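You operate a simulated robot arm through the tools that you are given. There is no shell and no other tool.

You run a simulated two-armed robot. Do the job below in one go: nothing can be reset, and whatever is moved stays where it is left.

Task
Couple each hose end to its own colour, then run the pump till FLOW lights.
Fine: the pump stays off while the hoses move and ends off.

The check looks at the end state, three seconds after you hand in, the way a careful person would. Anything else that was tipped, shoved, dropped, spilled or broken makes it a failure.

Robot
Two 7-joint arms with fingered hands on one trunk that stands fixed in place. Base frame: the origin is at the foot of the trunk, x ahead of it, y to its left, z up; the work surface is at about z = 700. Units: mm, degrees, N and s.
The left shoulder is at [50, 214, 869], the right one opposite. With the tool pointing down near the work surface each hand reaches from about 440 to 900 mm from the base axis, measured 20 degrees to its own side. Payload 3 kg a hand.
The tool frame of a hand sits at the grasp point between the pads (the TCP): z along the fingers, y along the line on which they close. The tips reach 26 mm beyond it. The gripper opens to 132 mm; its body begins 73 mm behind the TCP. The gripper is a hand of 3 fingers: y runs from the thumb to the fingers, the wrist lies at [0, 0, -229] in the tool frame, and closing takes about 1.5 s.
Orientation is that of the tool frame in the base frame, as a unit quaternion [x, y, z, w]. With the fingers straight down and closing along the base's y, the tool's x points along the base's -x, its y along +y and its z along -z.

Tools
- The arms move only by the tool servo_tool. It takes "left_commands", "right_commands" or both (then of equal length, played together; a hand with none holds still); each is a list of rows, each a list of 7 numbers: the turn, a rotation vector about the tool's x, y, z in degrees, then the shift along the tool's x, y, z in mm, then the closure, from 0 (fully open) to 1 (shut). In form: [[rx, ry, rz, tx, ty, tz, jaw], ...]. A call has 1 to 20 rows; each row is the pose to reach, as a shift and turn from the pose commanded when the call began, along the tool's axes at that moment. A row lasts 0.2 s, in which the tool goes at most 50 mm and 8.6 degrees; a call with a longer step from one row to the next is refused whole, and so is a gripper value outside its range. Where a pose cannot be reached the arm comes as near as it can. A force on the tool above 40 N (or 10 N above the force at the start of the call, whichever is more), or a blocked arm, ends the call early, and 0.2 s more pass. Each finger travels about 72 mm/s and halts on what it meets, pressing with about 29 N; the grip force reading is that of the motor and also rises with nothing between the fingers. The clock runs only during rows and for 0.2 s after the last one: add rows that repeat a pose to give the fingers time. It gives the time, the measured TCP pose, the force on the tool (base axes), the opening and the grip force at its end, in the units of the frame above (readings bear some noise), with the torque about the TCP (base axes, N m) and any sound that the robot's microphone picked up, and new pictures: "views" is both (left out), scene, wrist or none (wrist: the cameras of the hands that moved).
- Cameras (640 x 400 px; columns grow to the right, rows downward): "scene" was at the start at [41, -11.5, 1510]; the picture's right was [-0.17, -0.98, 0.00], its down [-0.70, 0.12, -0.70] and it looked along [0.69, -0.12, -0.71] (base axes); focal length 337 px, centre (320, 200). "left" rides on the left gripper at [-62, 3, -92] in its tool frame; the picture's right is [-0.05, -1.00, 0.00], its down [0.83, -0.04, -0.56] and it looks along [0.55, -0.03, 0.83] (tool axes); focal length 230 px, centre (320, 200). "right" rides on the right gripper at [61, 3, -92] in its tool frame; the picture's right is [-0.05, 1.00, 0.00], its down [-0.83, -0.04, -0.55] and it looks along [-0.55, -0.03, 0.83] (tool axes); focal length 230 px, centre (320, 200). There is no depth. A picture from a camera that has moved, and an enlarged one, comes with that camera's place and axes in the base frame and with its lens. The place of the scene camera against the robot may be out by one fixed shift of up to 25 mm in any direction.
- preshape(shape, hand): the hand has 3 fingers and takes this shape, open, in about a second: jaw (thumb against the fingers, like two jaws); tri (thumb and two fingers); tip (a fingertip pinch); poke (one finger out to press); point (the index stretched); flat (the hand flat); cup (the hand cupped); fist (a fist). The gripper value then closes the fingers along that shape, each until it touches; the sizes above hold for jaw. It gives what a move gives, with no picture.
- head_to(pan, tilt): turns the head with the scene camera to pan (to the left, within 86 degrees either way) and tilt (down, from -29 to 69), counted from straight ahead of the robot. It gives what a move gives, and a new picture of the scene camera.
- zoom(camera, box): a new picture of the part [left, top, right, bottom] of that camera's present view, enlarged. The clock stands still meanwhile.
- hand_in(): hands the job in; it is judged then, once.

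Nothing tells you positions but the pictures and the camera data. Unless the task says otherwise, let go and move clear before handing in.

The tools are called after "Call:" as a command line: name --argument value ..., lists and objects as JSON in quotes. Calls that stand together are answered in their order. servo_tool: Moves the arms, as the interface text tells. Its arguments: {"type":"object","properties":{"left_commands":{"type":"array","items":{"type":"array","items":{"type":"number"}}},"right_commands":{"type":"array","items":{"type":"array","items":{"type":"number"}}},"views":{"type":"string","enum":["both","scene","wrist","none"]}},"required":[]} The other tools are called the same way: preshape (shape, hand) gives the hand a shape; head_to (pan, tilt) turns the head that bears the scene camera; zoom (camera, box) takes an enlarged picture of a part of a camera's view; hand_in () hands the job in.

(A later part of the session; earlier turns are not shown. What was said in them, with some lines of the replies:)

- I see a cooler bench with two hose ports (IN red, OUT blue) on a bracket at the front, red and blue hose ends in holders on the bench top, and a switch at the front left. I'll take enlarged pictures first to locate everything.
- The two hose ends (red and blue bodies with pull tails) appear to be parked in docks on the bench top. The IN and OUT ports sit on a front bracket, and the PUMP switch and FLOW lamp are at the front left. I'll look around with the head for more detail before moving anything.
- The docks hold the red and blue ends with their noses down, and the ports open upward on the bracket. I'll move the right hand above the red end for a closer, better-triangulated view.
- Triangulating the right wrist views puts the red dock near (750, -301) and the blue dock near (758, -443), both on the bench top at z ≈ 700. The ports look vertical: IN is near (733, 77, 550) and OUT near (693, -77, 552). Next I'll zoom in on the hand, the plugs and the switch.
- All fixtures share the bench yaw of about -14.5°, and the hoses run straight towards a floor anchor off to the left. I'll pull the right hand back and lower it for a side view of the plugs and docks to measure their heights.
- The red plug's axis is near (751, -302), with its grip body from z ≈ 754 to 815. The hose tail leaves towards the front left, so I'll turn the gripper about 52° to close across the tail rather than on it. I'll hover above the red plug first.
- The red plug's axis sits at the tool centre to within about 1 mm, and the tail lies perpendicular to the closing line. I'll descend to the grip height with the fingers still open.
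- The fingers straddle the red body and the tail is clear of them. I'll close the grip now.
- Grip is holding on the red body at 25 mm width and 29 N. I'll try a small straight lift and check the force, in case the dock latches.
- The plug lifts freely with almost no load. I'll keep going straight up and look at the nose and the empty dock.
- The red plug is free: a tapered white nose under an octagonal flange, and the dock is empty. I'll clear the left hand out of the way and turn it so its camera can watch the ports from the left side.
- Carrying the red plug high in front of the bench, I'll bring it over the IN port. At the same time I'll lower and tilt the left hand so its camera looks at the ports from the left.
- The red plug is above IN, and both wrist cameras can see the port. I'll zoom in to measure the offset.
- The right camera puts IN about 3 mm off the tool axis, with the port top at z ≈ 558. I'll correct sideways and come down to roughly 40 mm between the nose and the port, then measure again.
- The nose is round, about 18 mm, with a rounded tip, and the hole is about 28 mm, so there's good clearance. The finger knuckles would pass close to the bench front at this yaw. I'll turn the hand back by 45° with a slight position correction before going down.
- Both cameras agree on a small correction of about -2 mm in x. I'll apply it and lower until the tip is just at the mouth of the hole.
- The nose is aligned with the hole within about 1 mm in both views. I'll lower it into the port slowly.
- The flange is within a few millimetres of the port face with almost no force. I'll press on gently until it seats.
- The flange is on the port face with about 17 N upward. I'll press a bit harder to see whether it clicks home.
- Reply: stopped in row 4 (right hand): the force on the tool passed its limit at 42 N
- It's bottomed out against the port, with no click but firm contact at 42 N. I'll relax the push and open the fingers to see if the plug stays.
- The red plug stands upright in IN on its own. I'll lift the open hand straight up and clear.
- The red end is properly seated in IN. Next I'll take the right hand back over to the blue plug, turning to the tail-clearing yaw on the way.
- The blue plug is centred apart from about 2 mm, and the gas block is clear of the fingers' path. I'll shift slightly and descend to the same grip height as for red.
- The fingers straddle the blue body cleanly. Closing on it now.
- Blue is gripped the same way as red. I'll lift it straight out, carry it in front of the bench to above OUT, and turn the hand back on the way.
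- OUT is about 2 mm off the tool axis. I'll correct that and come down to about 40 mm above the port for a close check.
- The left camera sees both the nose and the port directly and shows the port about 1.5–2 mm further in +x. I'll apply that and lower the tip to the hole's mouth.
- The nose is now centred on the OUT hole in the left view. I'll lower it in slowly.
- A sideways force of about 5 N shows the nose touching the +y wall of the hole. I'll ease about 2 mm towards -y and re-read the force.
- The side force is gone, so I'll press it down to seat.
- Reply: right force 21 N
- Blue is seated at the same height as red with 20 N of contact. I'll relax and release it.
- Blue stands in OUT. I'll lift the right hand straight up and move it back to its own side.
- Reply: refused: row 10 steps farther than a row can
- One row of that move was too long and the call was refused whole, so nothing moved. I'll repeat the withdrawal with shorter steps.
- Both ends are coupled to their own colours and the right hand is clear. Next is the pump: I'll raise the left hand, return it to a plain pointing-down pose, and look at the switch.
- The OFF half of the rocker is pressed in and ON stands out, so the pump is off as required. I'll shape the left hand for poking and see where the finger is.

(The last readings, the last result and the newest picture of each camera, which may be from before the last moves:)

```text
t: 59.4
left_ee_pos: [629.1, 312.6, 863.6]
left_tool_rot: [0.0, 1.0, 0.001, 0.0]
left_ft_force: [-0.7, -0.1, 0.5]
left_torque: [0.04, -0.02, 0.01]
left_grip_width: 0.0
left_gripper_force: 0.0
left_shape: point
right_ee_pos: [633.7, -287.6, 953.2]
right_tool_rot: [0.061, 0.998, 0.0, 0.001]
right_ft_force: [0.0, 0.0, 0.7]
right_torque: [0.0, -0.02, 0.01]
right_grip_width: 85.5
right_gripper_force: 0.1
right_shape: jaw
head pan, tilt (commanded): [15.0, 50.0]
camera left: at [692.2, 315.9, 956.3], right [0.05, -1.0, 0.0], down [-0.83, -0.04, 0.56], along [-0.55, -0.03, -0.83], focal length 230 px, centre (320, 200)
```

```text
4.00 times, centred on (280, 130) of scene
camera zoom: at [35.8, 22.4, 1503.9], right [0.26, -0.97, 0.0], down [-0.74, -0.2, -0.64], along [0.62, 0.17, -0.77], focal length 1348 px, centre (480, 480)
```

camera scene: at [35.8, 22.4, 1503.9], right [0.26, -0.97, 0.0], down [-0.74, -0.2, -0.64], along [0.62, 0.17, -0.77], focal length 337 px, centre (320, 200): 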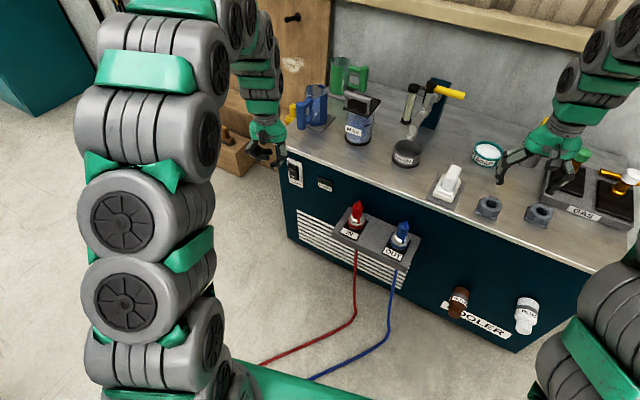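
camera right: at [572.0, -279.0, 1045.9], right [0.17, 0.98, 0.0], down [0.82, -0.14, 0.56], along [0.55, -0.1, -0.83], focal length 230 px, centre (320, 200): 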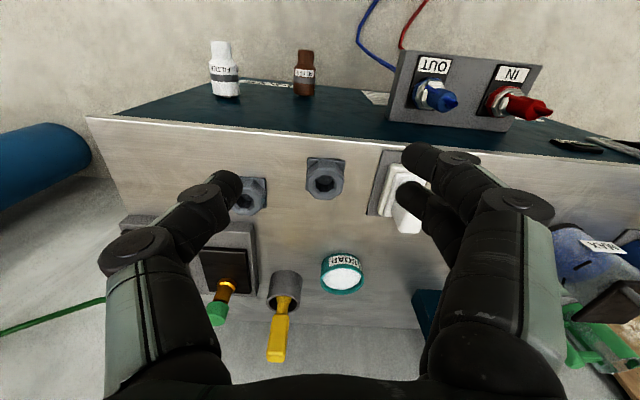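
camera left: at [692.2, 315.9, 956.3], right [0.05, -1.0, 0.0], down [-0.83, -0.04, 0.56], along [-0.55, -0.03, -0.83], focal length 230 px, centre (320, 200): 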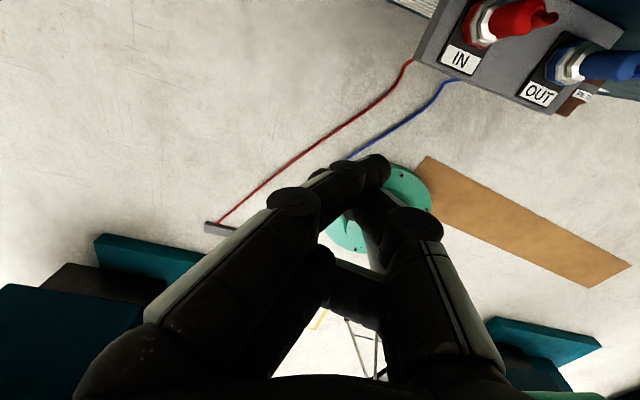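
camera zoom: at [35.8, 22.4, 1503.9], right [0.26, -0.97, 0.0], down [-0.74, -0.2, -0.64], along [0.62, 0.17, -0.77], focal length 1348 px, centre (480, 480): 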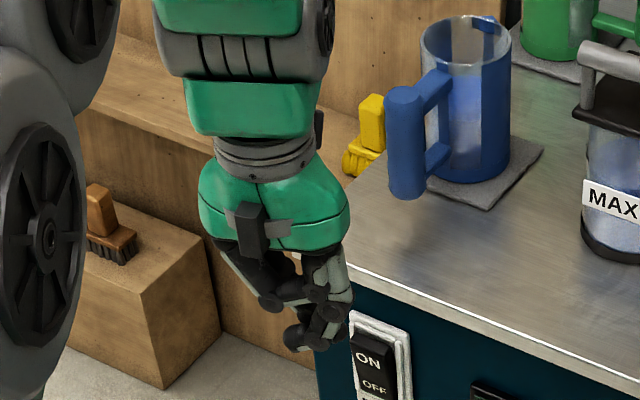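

"Poke" puts a single digit well ahead of the others, near the tool axis, so I'll use that. I'll turn the left hand to point forward into the panel, keeping well back from the switch.

Call:
preshape --hand "left" --shape "poke"

Call:
servo_tool --left_commands '[[1, -7.5, 1, -5, 7, 19, 0], [2, -15, 2, -10, 14, 37, 0], [3, -22.4, 3, -15, 20, 56, 0], [4, -29.8, 4, -20, 27, 74, 0], [5, -37.3, 5, -25, 34, 93, 0], [6, -44.7, 6, -30, 41, 112, 0], [7, -52.2, 7, -35, 48, 130, 0], [8, -59.6, 8, -40, 55, 149, 0], [9, -67, 9, -45, 61, 167, 0], [10, -74.5, 10, -50, 68, 186, 0], [11, -82, 11, -55, 75, 204, 0], [12.1, -89.4, 12.1, -60, 82, 223, 0], [12.1, -89.4, 12.1, -60, 82, 223, 0]]' --views "both"

Call:
zoom --camera "scene" --box '[200, 80, 400, 240]'

```text
t: 60.3
left_ee_pos: [631.5, 312.6, 862.6]
left_tool_rot: [0.0, 1.0, 0.001, 0.0]
left_ft_force: [-0.2, 0.4, -0.2]
left_torque: [-0.05, 0.01, 0.02]
left_grip_width: 0.1
left_gripper_force: 0.1
left_shape: poke
right_ee_pos: [633.8, -288.0, 953.5]
right_tool_rot: [0.061, 0.998, 0.001, 0.001]
right_ft_force: [0.1, -0.5, 0.7]
right_torque: [0.0, 0.01, 0.03]
right_grip_width: 85.3
right_gripper_force: 0.1
right_shape: jaw
head pan, tilt (commanded): [15.0, 50.0]
```

```text
t: 63.1
left_ee_pos: [690.2, 394.5, 640.7]
left_tool_rot: [0.095, 0.7, -0.096, 0.701]
left_ft_force: [-0.8, -0.7, -0.1]
left_torque: [-0.04, -0.01, -0.01]
left_grip_width: 0.0
left_gripper_force: 0.0
left_shape: poke
right_ee_pos: [633.3, -289.2, 954.4]
right_tool_rot: [0.062, 0.998, 0.001, 0.001]
right_ft_force: [-0.4, 0.1, -0.9]
right_torque: [0.0, 0.02, 0.0]
right_grip_width: 85.4
right_gripper_force: 0.1
right_shape: jaw
head pan, tilt (commanded): [15.0, 50.0]
camera scene: at [35.8, 22.4, 1503.9], right [0.26, -0.97, 0.0], down [-0.74, -0.2, -0.64], along [0.62, 0.17, -0.77], focal length 337 px, centre (320, 200)
camera left: at [602.3, 421.9, 702.5], right [-0.27, -0.96, 0.05], down [-0.55, 0.11, -0.83], along [0.79, -0.25, -0.55], focal length 230 px, centre (320, 200)
```

scene: 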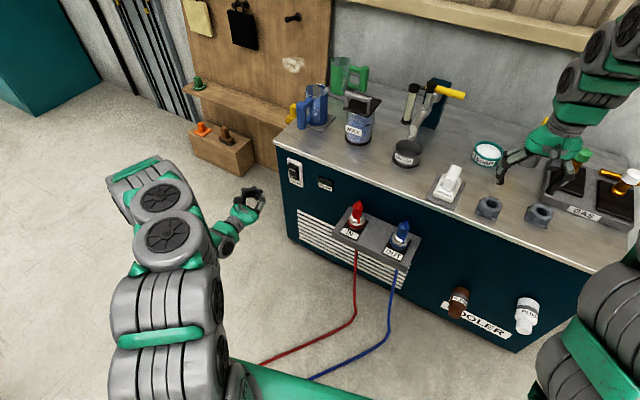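
left: 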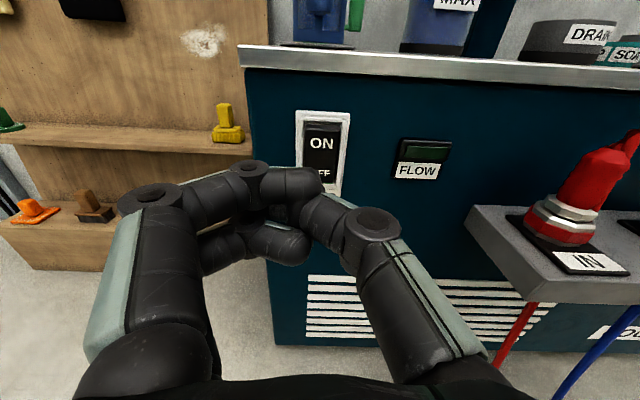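

```text
2.50 times, centred on (300, 160) of scene
camera zoom: at [35.8, 22.4, 1503.9], right [0.26, -0.97, 0.0], down [-0.74, -0.2, -0.64], along [0.62, 0.17, -0.77], focal length 842 px, centre (370, 300)
```

zoom: 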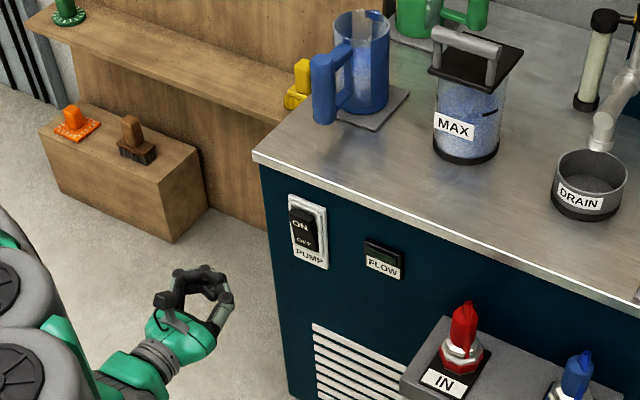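

The left camera now sees the switch face-on: ON is near (851, 346, 610) and OFF near z ≈ 570. I'll zoom in on the digits to see which is furthest forward.

Call:
zoom --camera "left" --box '[200, 100, 440, 250]'

Call:
zoom --camera "scene" --box '[220, 170, 300, 220]'

```text
2.67 times, centred on (320, 175) of left
camera zoom: at [602.3, 421.9, 702.5], right [-0.27, -0.96, 0.05], down [-0.55, 0.11, -0.83], along [0.79, -0.25, -0.55], focal length 614 px, centre (320, 267)
```

zoom: 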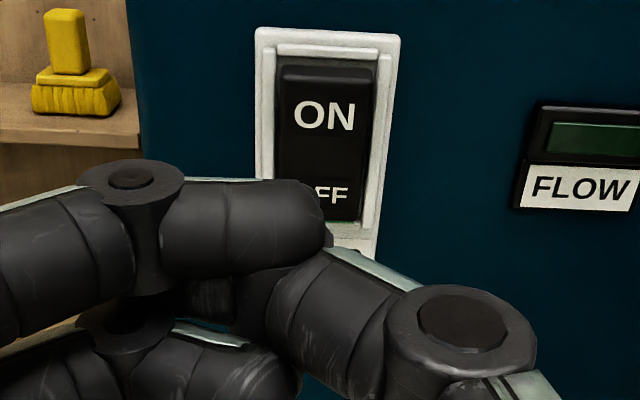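

```text
8.00 times, centred on (260, 195) of scene
camera zoom: at [35.8, 22.4, 1503.9], right [0.26, -0.97, 0.0], down [-0.74, -0.2, -0.64], along [0.62, 0.17, -0.77], focal length 2695 px, centre (800, 240)
```

zoom: 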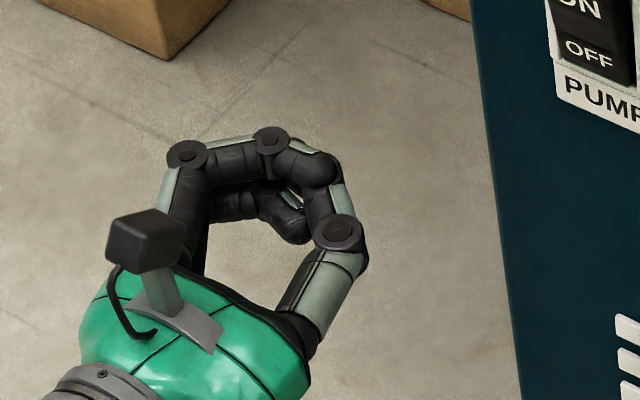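

Open "poke" looks more like a ring. I'll check what closing it along that shape does, while the hand is still far from everything.

Call:
servo_tool --left_commands '[[0, 0, 0, 0, 0, 0, 0.5], [0, 0, 0, 0, 0, 0, 1], [0, 0, 0, 0, 0, 0, 1], [0, 0, 0, 0, 0, 0, 1], [0, 0, 0, 0, 0, 0, 1], [0, 0, 0, 0, 0, 0, 1], [0, 0, 0, 0, 0, 0, 1], [0, 0, 0, 0, 0, 0, 1]]' --views "wrist"

Call:
zoom --camera "scene" --box '[220, 170, 300, 220]'

```text
t: 64.9
left_ee_pos: [690.1, 393.5, 641.2]
left_tool_rot: [0.095, 0.701, -0.095, 0.701]
left_ft_force: [-0.7, 0.0, -0.5]
left_torque: [-0.01, -0.01, 0.0]
left_grip_width: 0.0
left_gripper_force: 0.1
left_shape: poke
right_ee_pos: [633.1, -287.8, 953.5]
right_tool_rot: [0.062, 0.998, 0.001, 0.001]
right_ft_force: [-0.5, -0.4, 1.0]
right_torque: [-0.02, -0.01, 0.03]
right_grip_width: 85.3
right_gripper_force: 0.0
right_shape: jaw
head pan, tilt (commanded): [15.0, 50.0]
camera left: at [602.4, 422.0, 702.6], right [-0.27, -0.96, 0.05], down [-0.55, 0.11, -0.83], along [0.79, -0.25, -0.55], focal length 230 px, centre (320, 200)
```

left: 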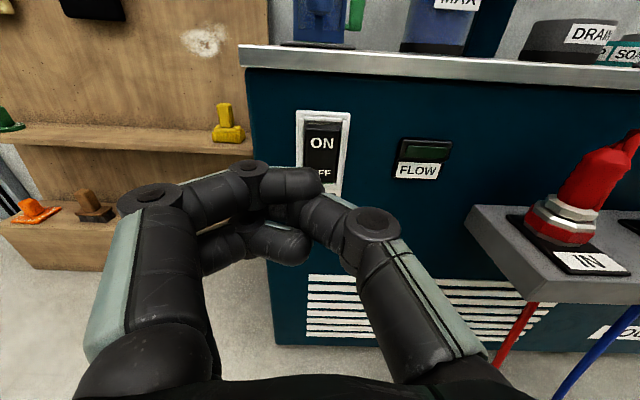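

```text
8.00 times, centred on (260, 195) of scene
camera zoom: at [35.8, 22.4, 1503.9], right [0.26, -0.97, 0.0], down [-0.74, -0.2, -0.64], along [0.62, 0.17, -0.77], focal length 2695 px, centre (800, 240)
```

zoom: 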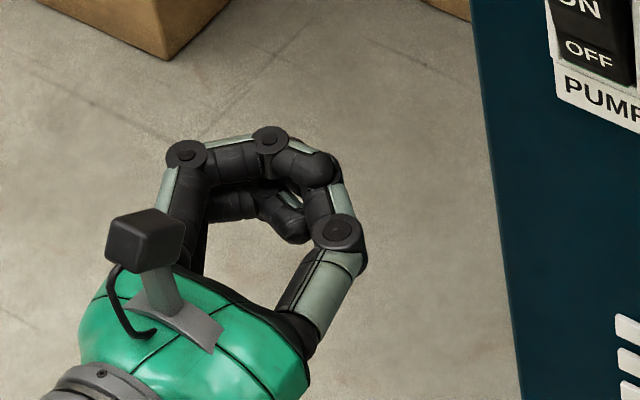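

Closing doesn't change "poke", so I won't rely on it. With the open jaw shape the thumb stands alone on the right and the two fingers would pass clear of the panel's left edge, so I'll press with the thumb. I'll move to a stand-off in front of the switch first.

Call:
preshape --hand "left" --shape "jaw"

Call:
servo_tool --left_commands '[[0, 0, 0, 0, 0, 0, 0], [0, 0, 0, 7, 15, 10, 0], [0, 0, 0, 14, 30, 20, 0], [0, 0, 0, 21, 45, 35, 0], [0, 0, 0, 29, 60, 45, 0], [0, 0, 0, 29, 75, 50, 0], [0, 0, 0, 29, 75, 50, 0]]' --views "both"

Call:
zoom --camera "left" --box '[340, 60, 580, 210]'

Call:
zoom --camera "scene" --box '[200, 110, 360, 230]'

```text
t: 65.8
left_ee_pos: [689.9, 394.6, 640.5]
left_tool_rot: [0.095, 0.701, -0.095, 0.701]
left_ft_force: [0.0, 0.4, 0.9]
left_torque: [-0.01, 0.03, 0.0]
left_grip_width: 131.9
left_gripper_force: 0.0
left_shape: jaw
right_ee_pos: [633.3, -287.9, 954.1]
right_tool_rot: [0.061, 0.998, 0.0, 0.001]
right_ft_force: [0.6, -0.2, -0.7]
right_torque: [0.02, -0.02, 0.03]
right_grip_width: 85.6
right_gripper_force: 0.0
right_shape: jaw
head pan, tilt (commanded): [15.0, 50.0]
```

```text
t: 67.4
left_ee_pos: [759.6, 454.7, 611.8]
left_tool_rot: [0.094, 0.701, -0.094, 0.701]
left_ft_force: [0.0, 0.7, -0.3]
left_torque: [0.02, 0.01, -0.01]
left_grip_width: 131.9
left_gripper_force: 0.1
left_shape: jaw
right_ee_pos: [633.3, -287.4, 953.2]
right_tool_rot: [0.061, 0.998, 0.0, 0.0]
right_ft_force: [-1.1, 0.0, -0.3]
right_torque: [-0.02, 0.0, 0.01]
right_grip_width: 85.6
right_gripper_force: 0.1
right_shape: jaw
head pan, tilt (commanded): [15.0, 50.0]
camera scene: at [35.8, 22.4, 1503.9], right [0.26, -0.97, 0.0], down [-0.74, -0.2, -0.64], along [0.62, 0.17, -0.77], focal length 337 px, centre (320, 200)
camera left: at [671.1, 481.6, 674.5], right [-0.27, -0.96, 0.05], down [-0.55, 0.11, -0.83], along [0.79, -0.25, -0.55], focal length 230 px, centre (320, 200)
```

scene: 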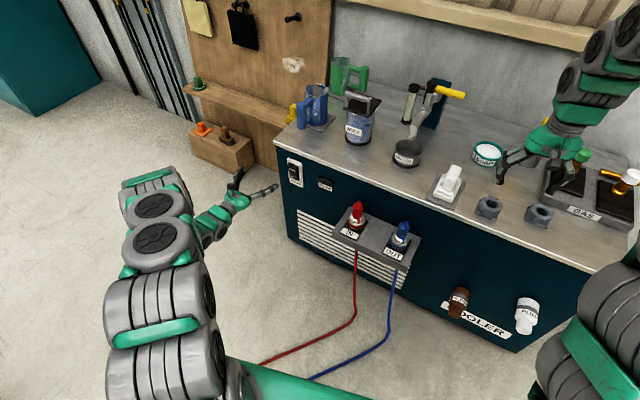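
left: 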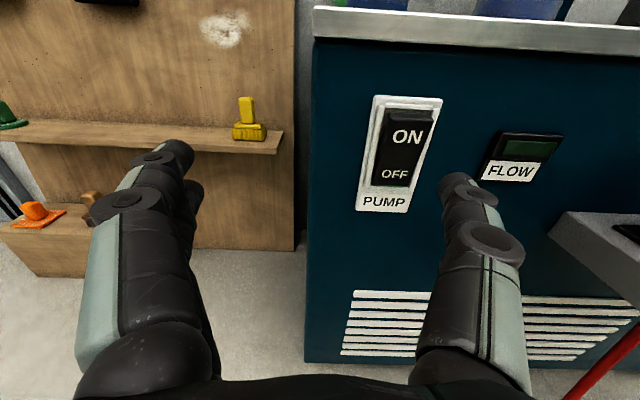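

```text
2.67 times, centred on (460, 135) of left
camera zoom: at [671.1, 481.6, 674.5], right [-0.27, -0.96, 0.05], down [-0.55, 0.11, -0.83], along [0.79, -0.25, -0.55], focal length 614 px, centre (-53, 373)
```

zoom: 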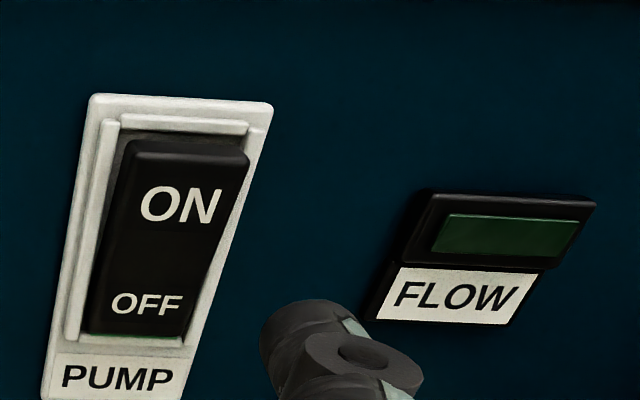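

```text
3.33 times, centred on (280, 170) of scene
camera zoom: at [35.8, 22.4, 1503.9], right [0.26, -0.97, 0.0], down [-0.74, -0.2, -0.64], along [0.62, 0.17, -0.77], focal length 1123 px, centre (453, 300)
```

zoom: 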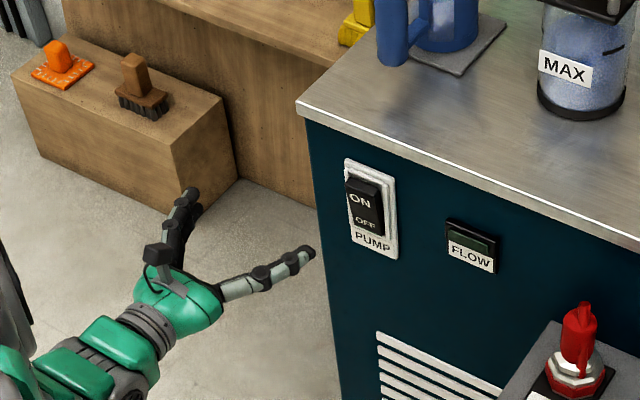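

The thumb tip is near ON's height and about 2–3 mm left of its centre. I'll adjust and advance to about 15 mm short of the rocker.

Call:
servo_tool --left_commands '[[0, 0, 0, -2, -1, 15, 0], [0, 0, 0, -5, -2.5, 30, 0], [0, 0, 0, -5, -2.5, 45, 0], [0, 0, 0, -5, -2.5, 60, 0], [0, 0, 0, -5, -2.5, 72, 0], [0, 0, 0, -5, -2.5, 78, 0], [0, 0, 0, -5, -2.5, 78, 0]]' --views "both"

Call:
zoom --camera "left" --box '[380, 80, 580, 205]'

Call:
zoom --camera "scene" --box '[240, 120, 340, 220]'

```text
t: 69.0
left_ee_pos: [832.0, 431.8, 616.6]
left_tool_rot: [0.094, 0.701, -0.095, 0.7]
left_ft_force: [-0.1, -0.4, -0.4]
left_torque: [0.0, 0.0, 0.0]
left_grip_width: 131.9
left_gripper_force: 0.0
left_shape: jaw
right_ee_pos: [634.3, -288.1, 953.3]
right_tool_rot: [0.061, 0.998, 0.0, 0.001]
right_ft_force: [0.1, -0.3, -0.2]
right_torque: [0.01, 0.01, -0.01]
right_grip_width: 85.6
right_gripper_force: 0.0
right_shape: jaw
head pan, tilt (commanded): [15.0, 50.0]
camera scene: at [35.8, 22.4, 1503.9], right [0.26, -0.97, 0.0], down [-0.74, -0.2, -0.64], along [0.62, 0.17, -0.77], focal length 337 px, centre (320, 200)
camera left: at [744.7, 458.5, 678.6], right [-0.27, -0.96, 0.05], down [-0.55, 0.11, -0.83], along [0.79, -0.25, -0.55], focal length 230 px, centre (320, 200)
```

scene: 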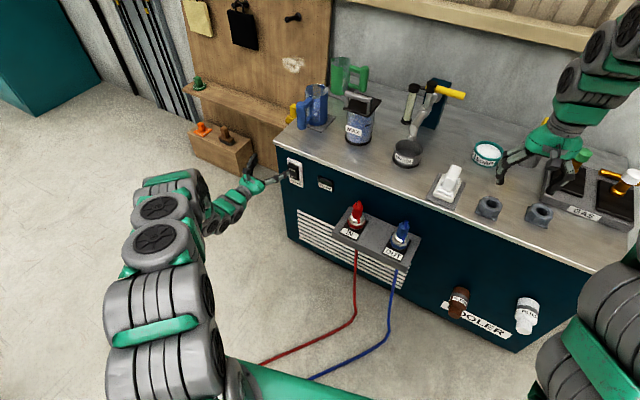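
left: 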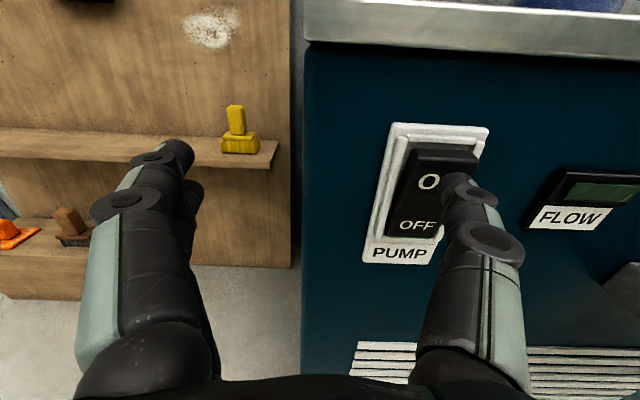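

```text
3.20 times, centred on (480, 142) of left
camera zoom: at [744.7, 458.5, 678.6], right [-0.27, -0.96, 0.05], down [-0.55, 0.11, -0.83], along [0.79, -0.25, -0.55], focal length 736 px, centre (-192, 384)
```

zoom: 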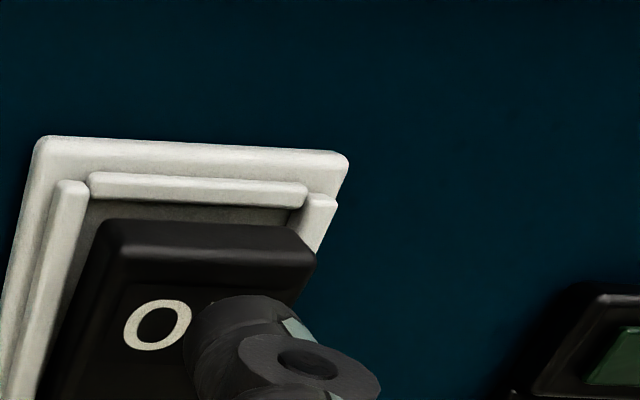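

```text
4.00 times, centred on (290, 170) of scene
camera zoom: at [35.8, 22.4, 1503.9], right [0.26, -0.97, 0.0], down [-0.74, -0.2, -0.64], along [0.62, 0.17, -0.77], focal length 1348 px, centre (440, 320)
```

zoom: 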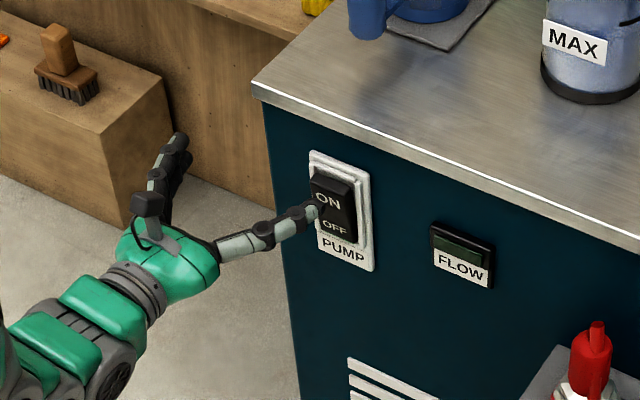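

The tip is about 15 mm from the rocker. I'll advance in small steps and listen for the click.

Call:
servo_tool --left_commands '[[0, 0, 0, 0, 0, 6, 0], [0, 0, 0, 0, 0, 11, 0], [0, 0, 0, 0, 0, 14, 0], [0, 0, 0, 0, 0, 16, 0], [0, 0, 0, 0, 0, 18, 0], [0, 0, 0, 0, 0, 20, 0]]' --views "both"

Call:
zoom --camera "left" --box '[380, 80, 640, 242]'

Call:
zoom --camera "scene" --box '[270, 140, 350, 210]'

```text
t: 70.4
left_ee_pos: [851.2, 425.2, 617.1]
left_tool_rot: [0.094, 0.701, -0.095, 0.7]
left_ft_force: [-1.4, 1.0, 0.3]
left_torque: [0.01, 0.03, -0.08]
left_grip_width: 132.1
left_gripper_force: 0.1
left_shape: jaw
right_ee_pos: [633.3, -287.8, 953.5]
right_tool_rot: [0.06, 0.998, 0.001, 0.001]
right_ft_force: [-0.6, -0.3, -0.8]
right_torque: [0.02, 0.0, 0.03]
right_grip_width: 85.6
right_gripper_force: 0.1
right_shape: jaw
head pan, tilt (commanded): [15.0, 50.0]
camera scene: at [35.8, 22.4, 1503.9], right [0.26, -0.97, 0.0], down [-0.74, -0.2, -0.64], along [0.62, 0.17, -0.77], focal length 337 px, centre (320, 200)
camera left: at [764.0, 452.9, 678.6], right [-0.27, -0.96, 0.05], down [-0.55, 0.11, -0.83], along [0.79, -0.25, -0.55], focal length 230 px, centre (320, 200)
```

scene: 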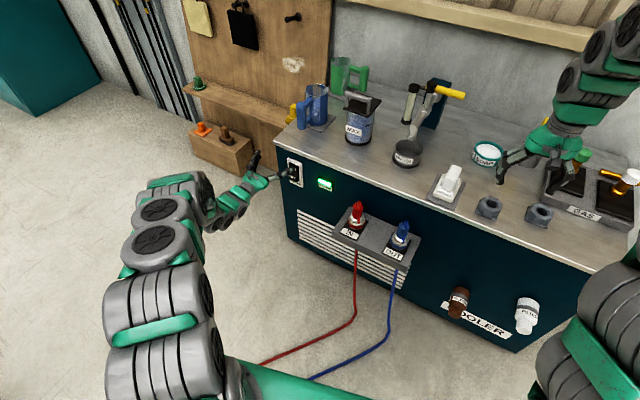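
left: 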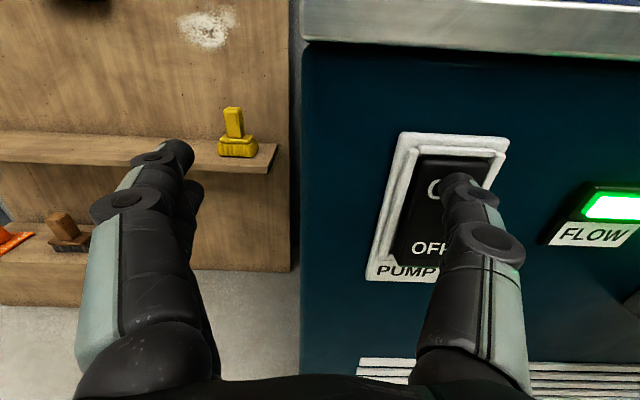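

```text
2.46 times, centred on (510, 161) of left
camera zoom: at [764.0, 452.9, 678.6], right [-0.27, -0.96, 0.05], down [-0.55, 0.11, -0.83], along [0.79, -0.25, -0.55], focal length 566 px, centre (-148, 296)
```

zoom: 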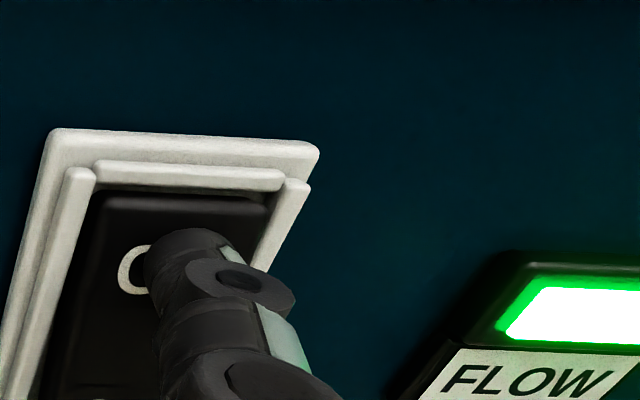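

```text
5.71 times, centred on (310, 175) of scene
camera zoom: at [35.8, 22.4, 1503.9], right [0.26, -0.97, 0.0], down [-0.74, -0.2, -0.64], along [0.62, 0.17, -0.77], focal length 1925 px, centre (377, 343)
```

zoom: 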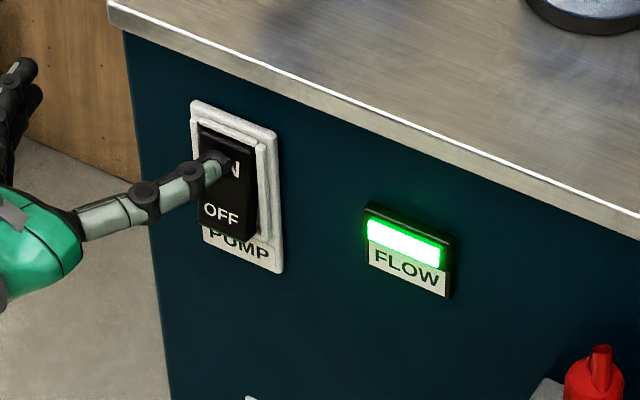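

FLOW is lit green and the couplings hold. I'll back the thumb off, move it down to the OFF half and press it.

Call:
servo_tool --left_commands '[[0, 0, 0, 0, 0, -12, 0], [0, 0, 0, 0, 0, -25, 0], [0, 0, 0, 15, 0, -25, 0], [0, 0, 0, 30, 0, -25, 0], [0, 0, 0, 44, 0, -25, 0], [0, 0, 0, 44, 0, -25, 0]]' --views "both"

Call:
zoom --camera "left" --box '[380, 40, 640, 202]'

Call:
zoom --camera "scene" --box '[270, 140, 350, 210]'

```text
t: 71.8
left_ee_pos: [827.2, 432.7, 573.3]
left_tool_rot: [0.094, 0.701, -0.095, 0.7]
left_ft_force: [-0.4, 0.2, -0.2]
left_torque: [0.02, -0.01, 0.0]
left_grip_width: 131.9
left_gripper_force: 0.1
left_shape: jaw
right_ee_pos: [633.1, -288.0, 952.9]
right_tool_rot: [0.061, 0.998, 0.001, 0.001]
right_ft_force: [1.1, 0.1, -0.8]
right_torque: [0.02, 0.01, 0.02]
right_grip_width: 85.3
right_gripper_force: 0.0
right_shape: jaw
head pan, tilt (commanded): [15.0, 50.0]
camera scene: at [35.8, 22.4, 1503.9], right [0.26, -0.97, 0.0], down [-0.74, -0.2, -0.64], along [0.62, 0.17, -0.77], focal length 337 px, centre (320, 200)
camera left: at [740.0, 459.9, 635.9], right [-0.27, -0.96, 0.05], down [-0.55, 0.11, -0.83], along [0.79, -0.25, -0.55], focal length 230 px, centre (320, 200)
```

scene: 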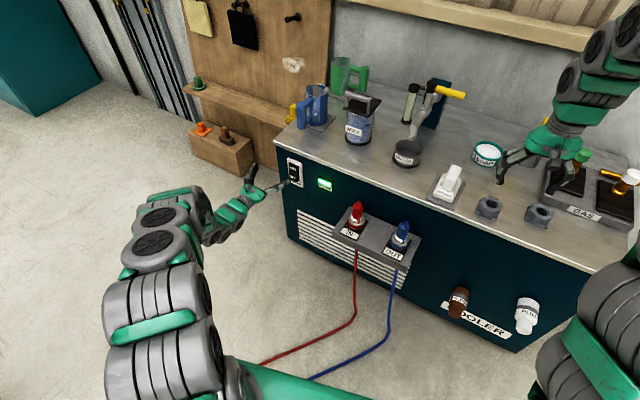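
left: 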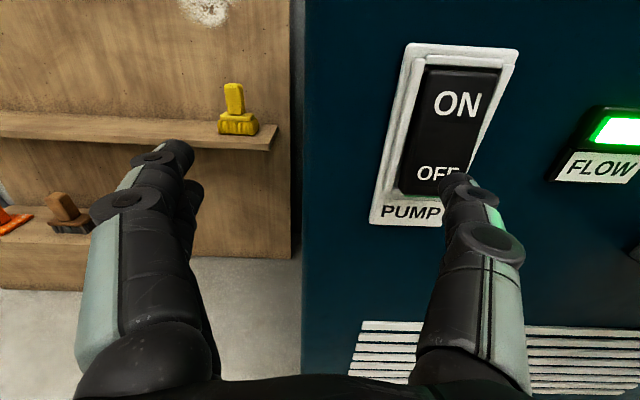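

```text
2.46 times, centred on (510, 121) of left
camera zoom: at [740.0, 459.9, 635.9], right [-0.27, -0.96, 0.05], down [-0.55, 0.11, -0.83], along [0.79, -0.25, -0.55], focal length 566 px, centre (-148, 394)
```

zoom: 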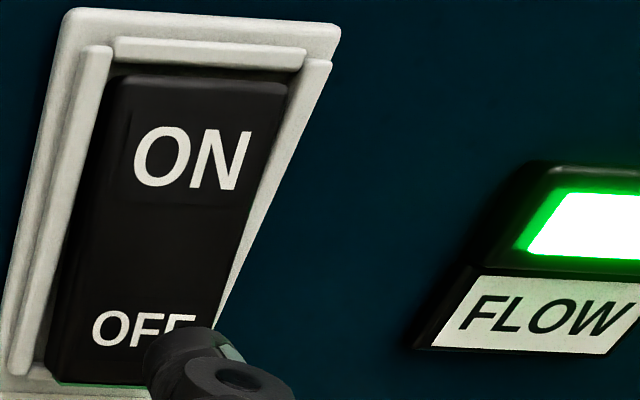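

```text
5.71 times, centred on (310, 175) of scene
camera zoom: at [35.8, 22.4, 1503.9], right [0.26, -0.97, 0.0], down [-0.74, -0.2, -0.64], along [0.62, 0.17, -0.77], focal length 1925 px, centre (377, 343)
```

zoom: 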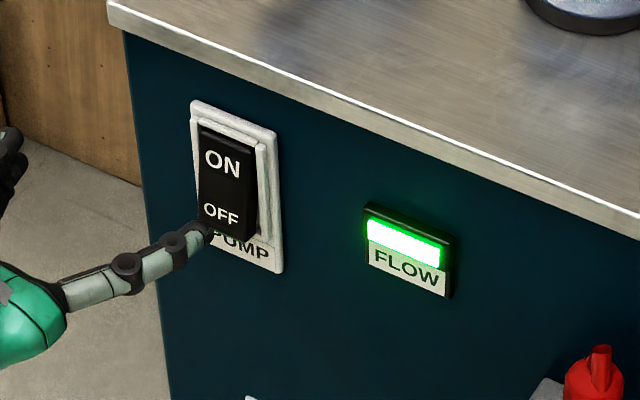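

The thumb is level with OFF. Pressing it now.

Call:
servo_tool --left_commands '[[0, 0, 0, 0, 0, 10, 0], [0, 0, 0, 0, 0, 17, 0], [0, 0, 0, 0, 0, 20, 0], [0, 0, 0, 0, 0, 22, 0], [0, 0, 0, 0, 0, 24, 0], [0, 0, 0, 0, 0, 26, 0]]' --views "both"

Call:
zoom --camera "scene" --box '[270, 140, 350, 210]'

```text
t: 73.2
left_ee_pos: [852.3, 426.1, 572.4]
left_tool_rot: [0.094, 0.7, -0.094, 0.701]
left_ft_force: [-6.3, 3.0, 1.6]
left_torque: [-0.13, -0.02, -0.48]
left_grip_width: 132.0
left_gripper_force: 0.1
left_shape: jaw
right_ee_pos: [632.9, -286.7, 952.7]
right_tool_rot: [0.061, 0.998, 0.001, 0.001]
right_ft_force: [0.0, -0.5, -0.9]
right_torque: [-0.01, 0.01, -0.03]
right_grip_width: 85.5
right_gripper_force: 0.1
right_shape: jaw
head pan, tilt (commanded): [15.0, 50.0]
camera scene: at [35.7, 22.5, 1503.9], right [0.26, -0.97, 0.0], down [-0.74, -0.2, -0.64], along [0.62, 0.17, -0.77], focal length 337 px, centre (320, 200)
camera left: at [764.3, 454.0, 634.1], right [-0.26, -0.96, 0.05], down [-0.55, 0.11, -0.83], along [0.79, -0.25, -0.55], focal length 230 px, centre (320, 200)
```

scene: 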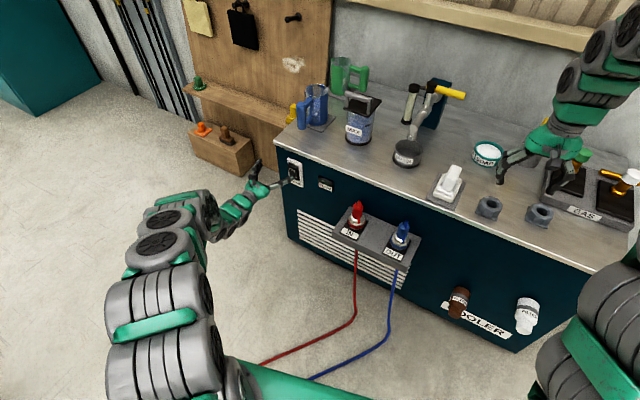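
left: 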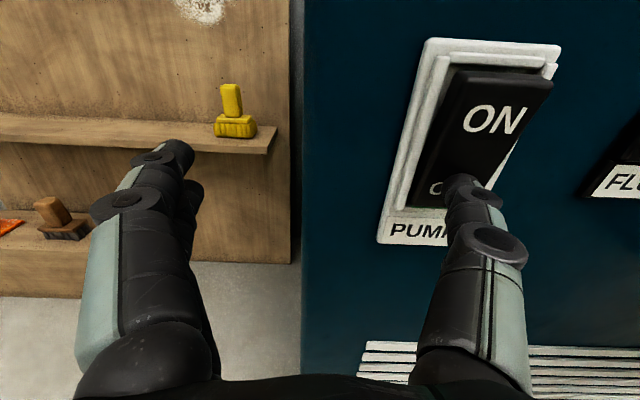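

```text
5.71 times, centred on (310, 175) of scene
camera zoom: at [35.7, 22.5, 1503.9], right [0.26, -0.97, 0.0], down [-0.74, -0.2, -0.64], along [0.62, 0.17, -0.77], focal length 1925 px, centre (377, 343)
```

zoom: 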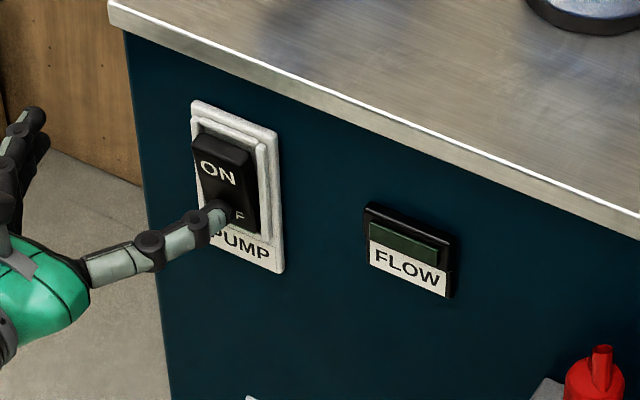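

The rocker has flipped back to OFF, the pump is stopped and FLOW has gone dark. I'll pull the left hand straight back well clear and check the final state.

Call:
servo_tool --left_commands '[[0, 0, 0, 0, 0, -10, 0], [0, 0, 0, 0, 0, -30, 0], [0, 0, 0, 0, 0, -60, 0], [0, 0, 0, 0, 0, -95, 0], [0, 0, 0, 0, 0, -130, 0], [0, 0, 0, 0, 0, -165, 0], [0, 0, 0, 0, 0, -165, 0]]' --views "both"

Call:
zoom --camera "scene" --box '[270, 140, 350, 210]'

Call:
zoom --camera "scene" --box '[320, 180, 440, 280]'

Call:
zoom --camera "right" --box '[340, 0, 580, 150]'

```text
t: 74.8
left_ee_pos: [692.4, 469.7, 573.2]
left_tool_rot: [0.095, 0.701, -0.095, 0.701]
left_ft_force: [-0.4, -0.2, -0.2]
left_torque: [-0.02, 0.0, 0.01]
left_grip_width: 132.2
left_gripper_force: 0.0
left_shape: jaw
right_ee_pos: [633.7, -287.8, 953.1]
right_tool_rot: [0.061, 0.998, 0.001, 0.002]
right_ft_force: [0.4, -0.6, 0.0]
right_torque: [0.01, -0.01, -0.02]
right_grip_width: 85.2
right_gripper_force: 0.2
right_shape: jaw
head pan, tilt (commanded): [15.0, 50.0]
camera scene: at [35.8, 22.4, 1503.9], right [0.26, -0.97, 0.0], down [-0.74, -0.2, -0.64], along [0.62, 0.17, -0.77], focal length 337 px, centre (320, 200)
camera left: at [605.0, 497.3, 635.8], right [-0.27, -0.96, 0.05], down [-0.55, 0.11, -0.83], along [0.79, -0.25, -0.55], focal length 230 px, centre (320, 200)
```

scene: 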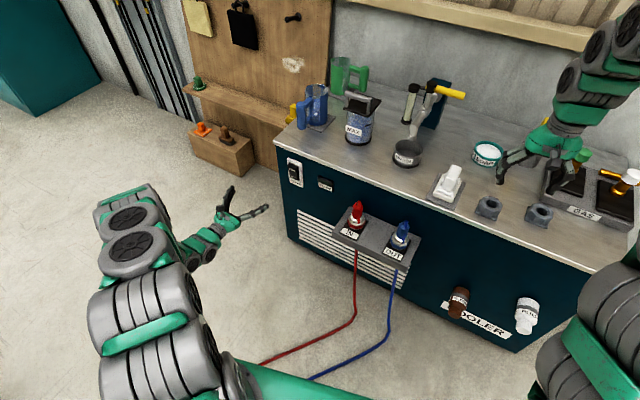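
left: 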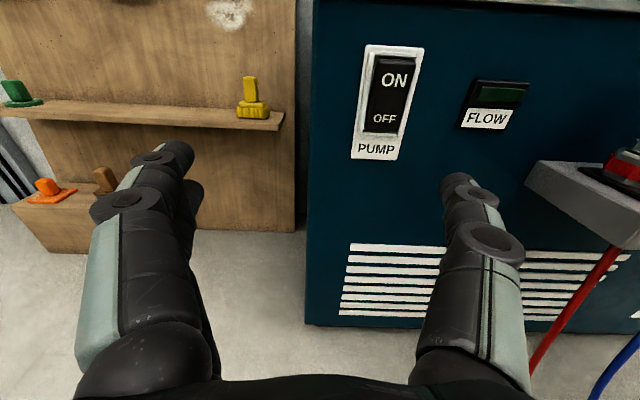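

```text
5.71 times, centred on (310, 175) of scene
camera zoom: at [35.8, 22.4, 1503.9], right [0.26, -0.97, 0.0], down [-0.74, -0.2, -0.64], along [0.62, 0.17, -0.77], focal length 1925 px, centre (377, 343)
```

zoom: 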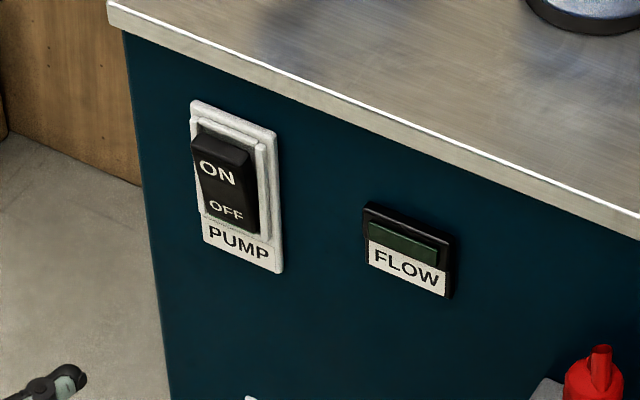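

```text
4.00 times, centred on (380, 230) of scene
camera zoom: at [35.8, 22.4, 1503.9], right [0.26, -0.97, 0.0], down [-0.74, -0.2, -0.64], along [0.62, 0.17, -0.77], focal length 1348 px, centre (80, 80)
```

zoom: 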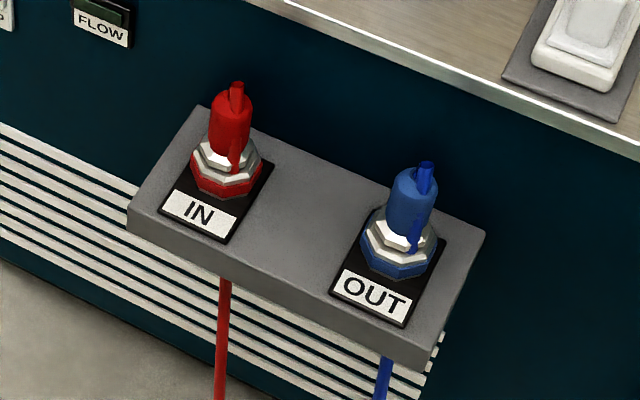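

```text
2.67 times, centred on (460, 75) of right
camera zoom: at [572.1, -278.7, 1046.0], right [0.17, 0.98, 0.0], down [0.82, -0.14, 0.56], along [0.55, -0.1, -0.83], focal length 614 px, centre (-53, 533)
```

zoom: 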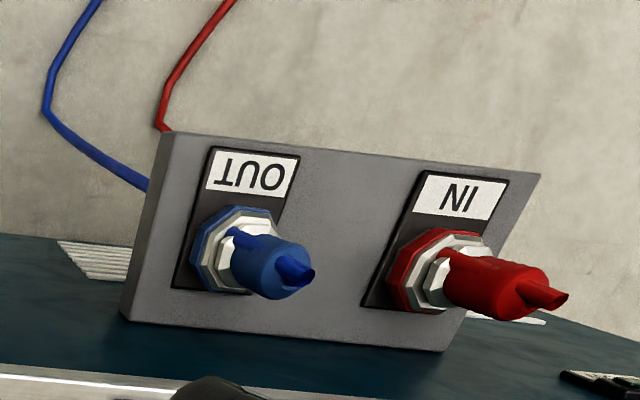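

Red is coupled to IN and blue to OUT. FLOW lit while the pump ran, the pump is off again, both hands are clear, and nothing else was disturbed. I'm handing in.

Call:
hand_in

```text
The job is handed in.
```

The red hose end is coupled to IN and the blue to OUT. I ran the pump until FLOW lit green, then switched it off. The pump stayed off while the hoses were being moved.

- **Couplings:** Each end sits with its flange flush against its port, stands upright on its own, and stayed put when I let go. There was no click or locking turn that I could find, so my evidence that they are coupled is the firm seating and the FLOW lamp lighting.
- **Pump:** The rocker shows OFF pressed in, and FLOW is dark again.
- **Everything else:** I saw nothing tipped, shoved or dropped in the final pictures, and both hands are clear of the bench.

The job is handed in, but I don't have the check's result.
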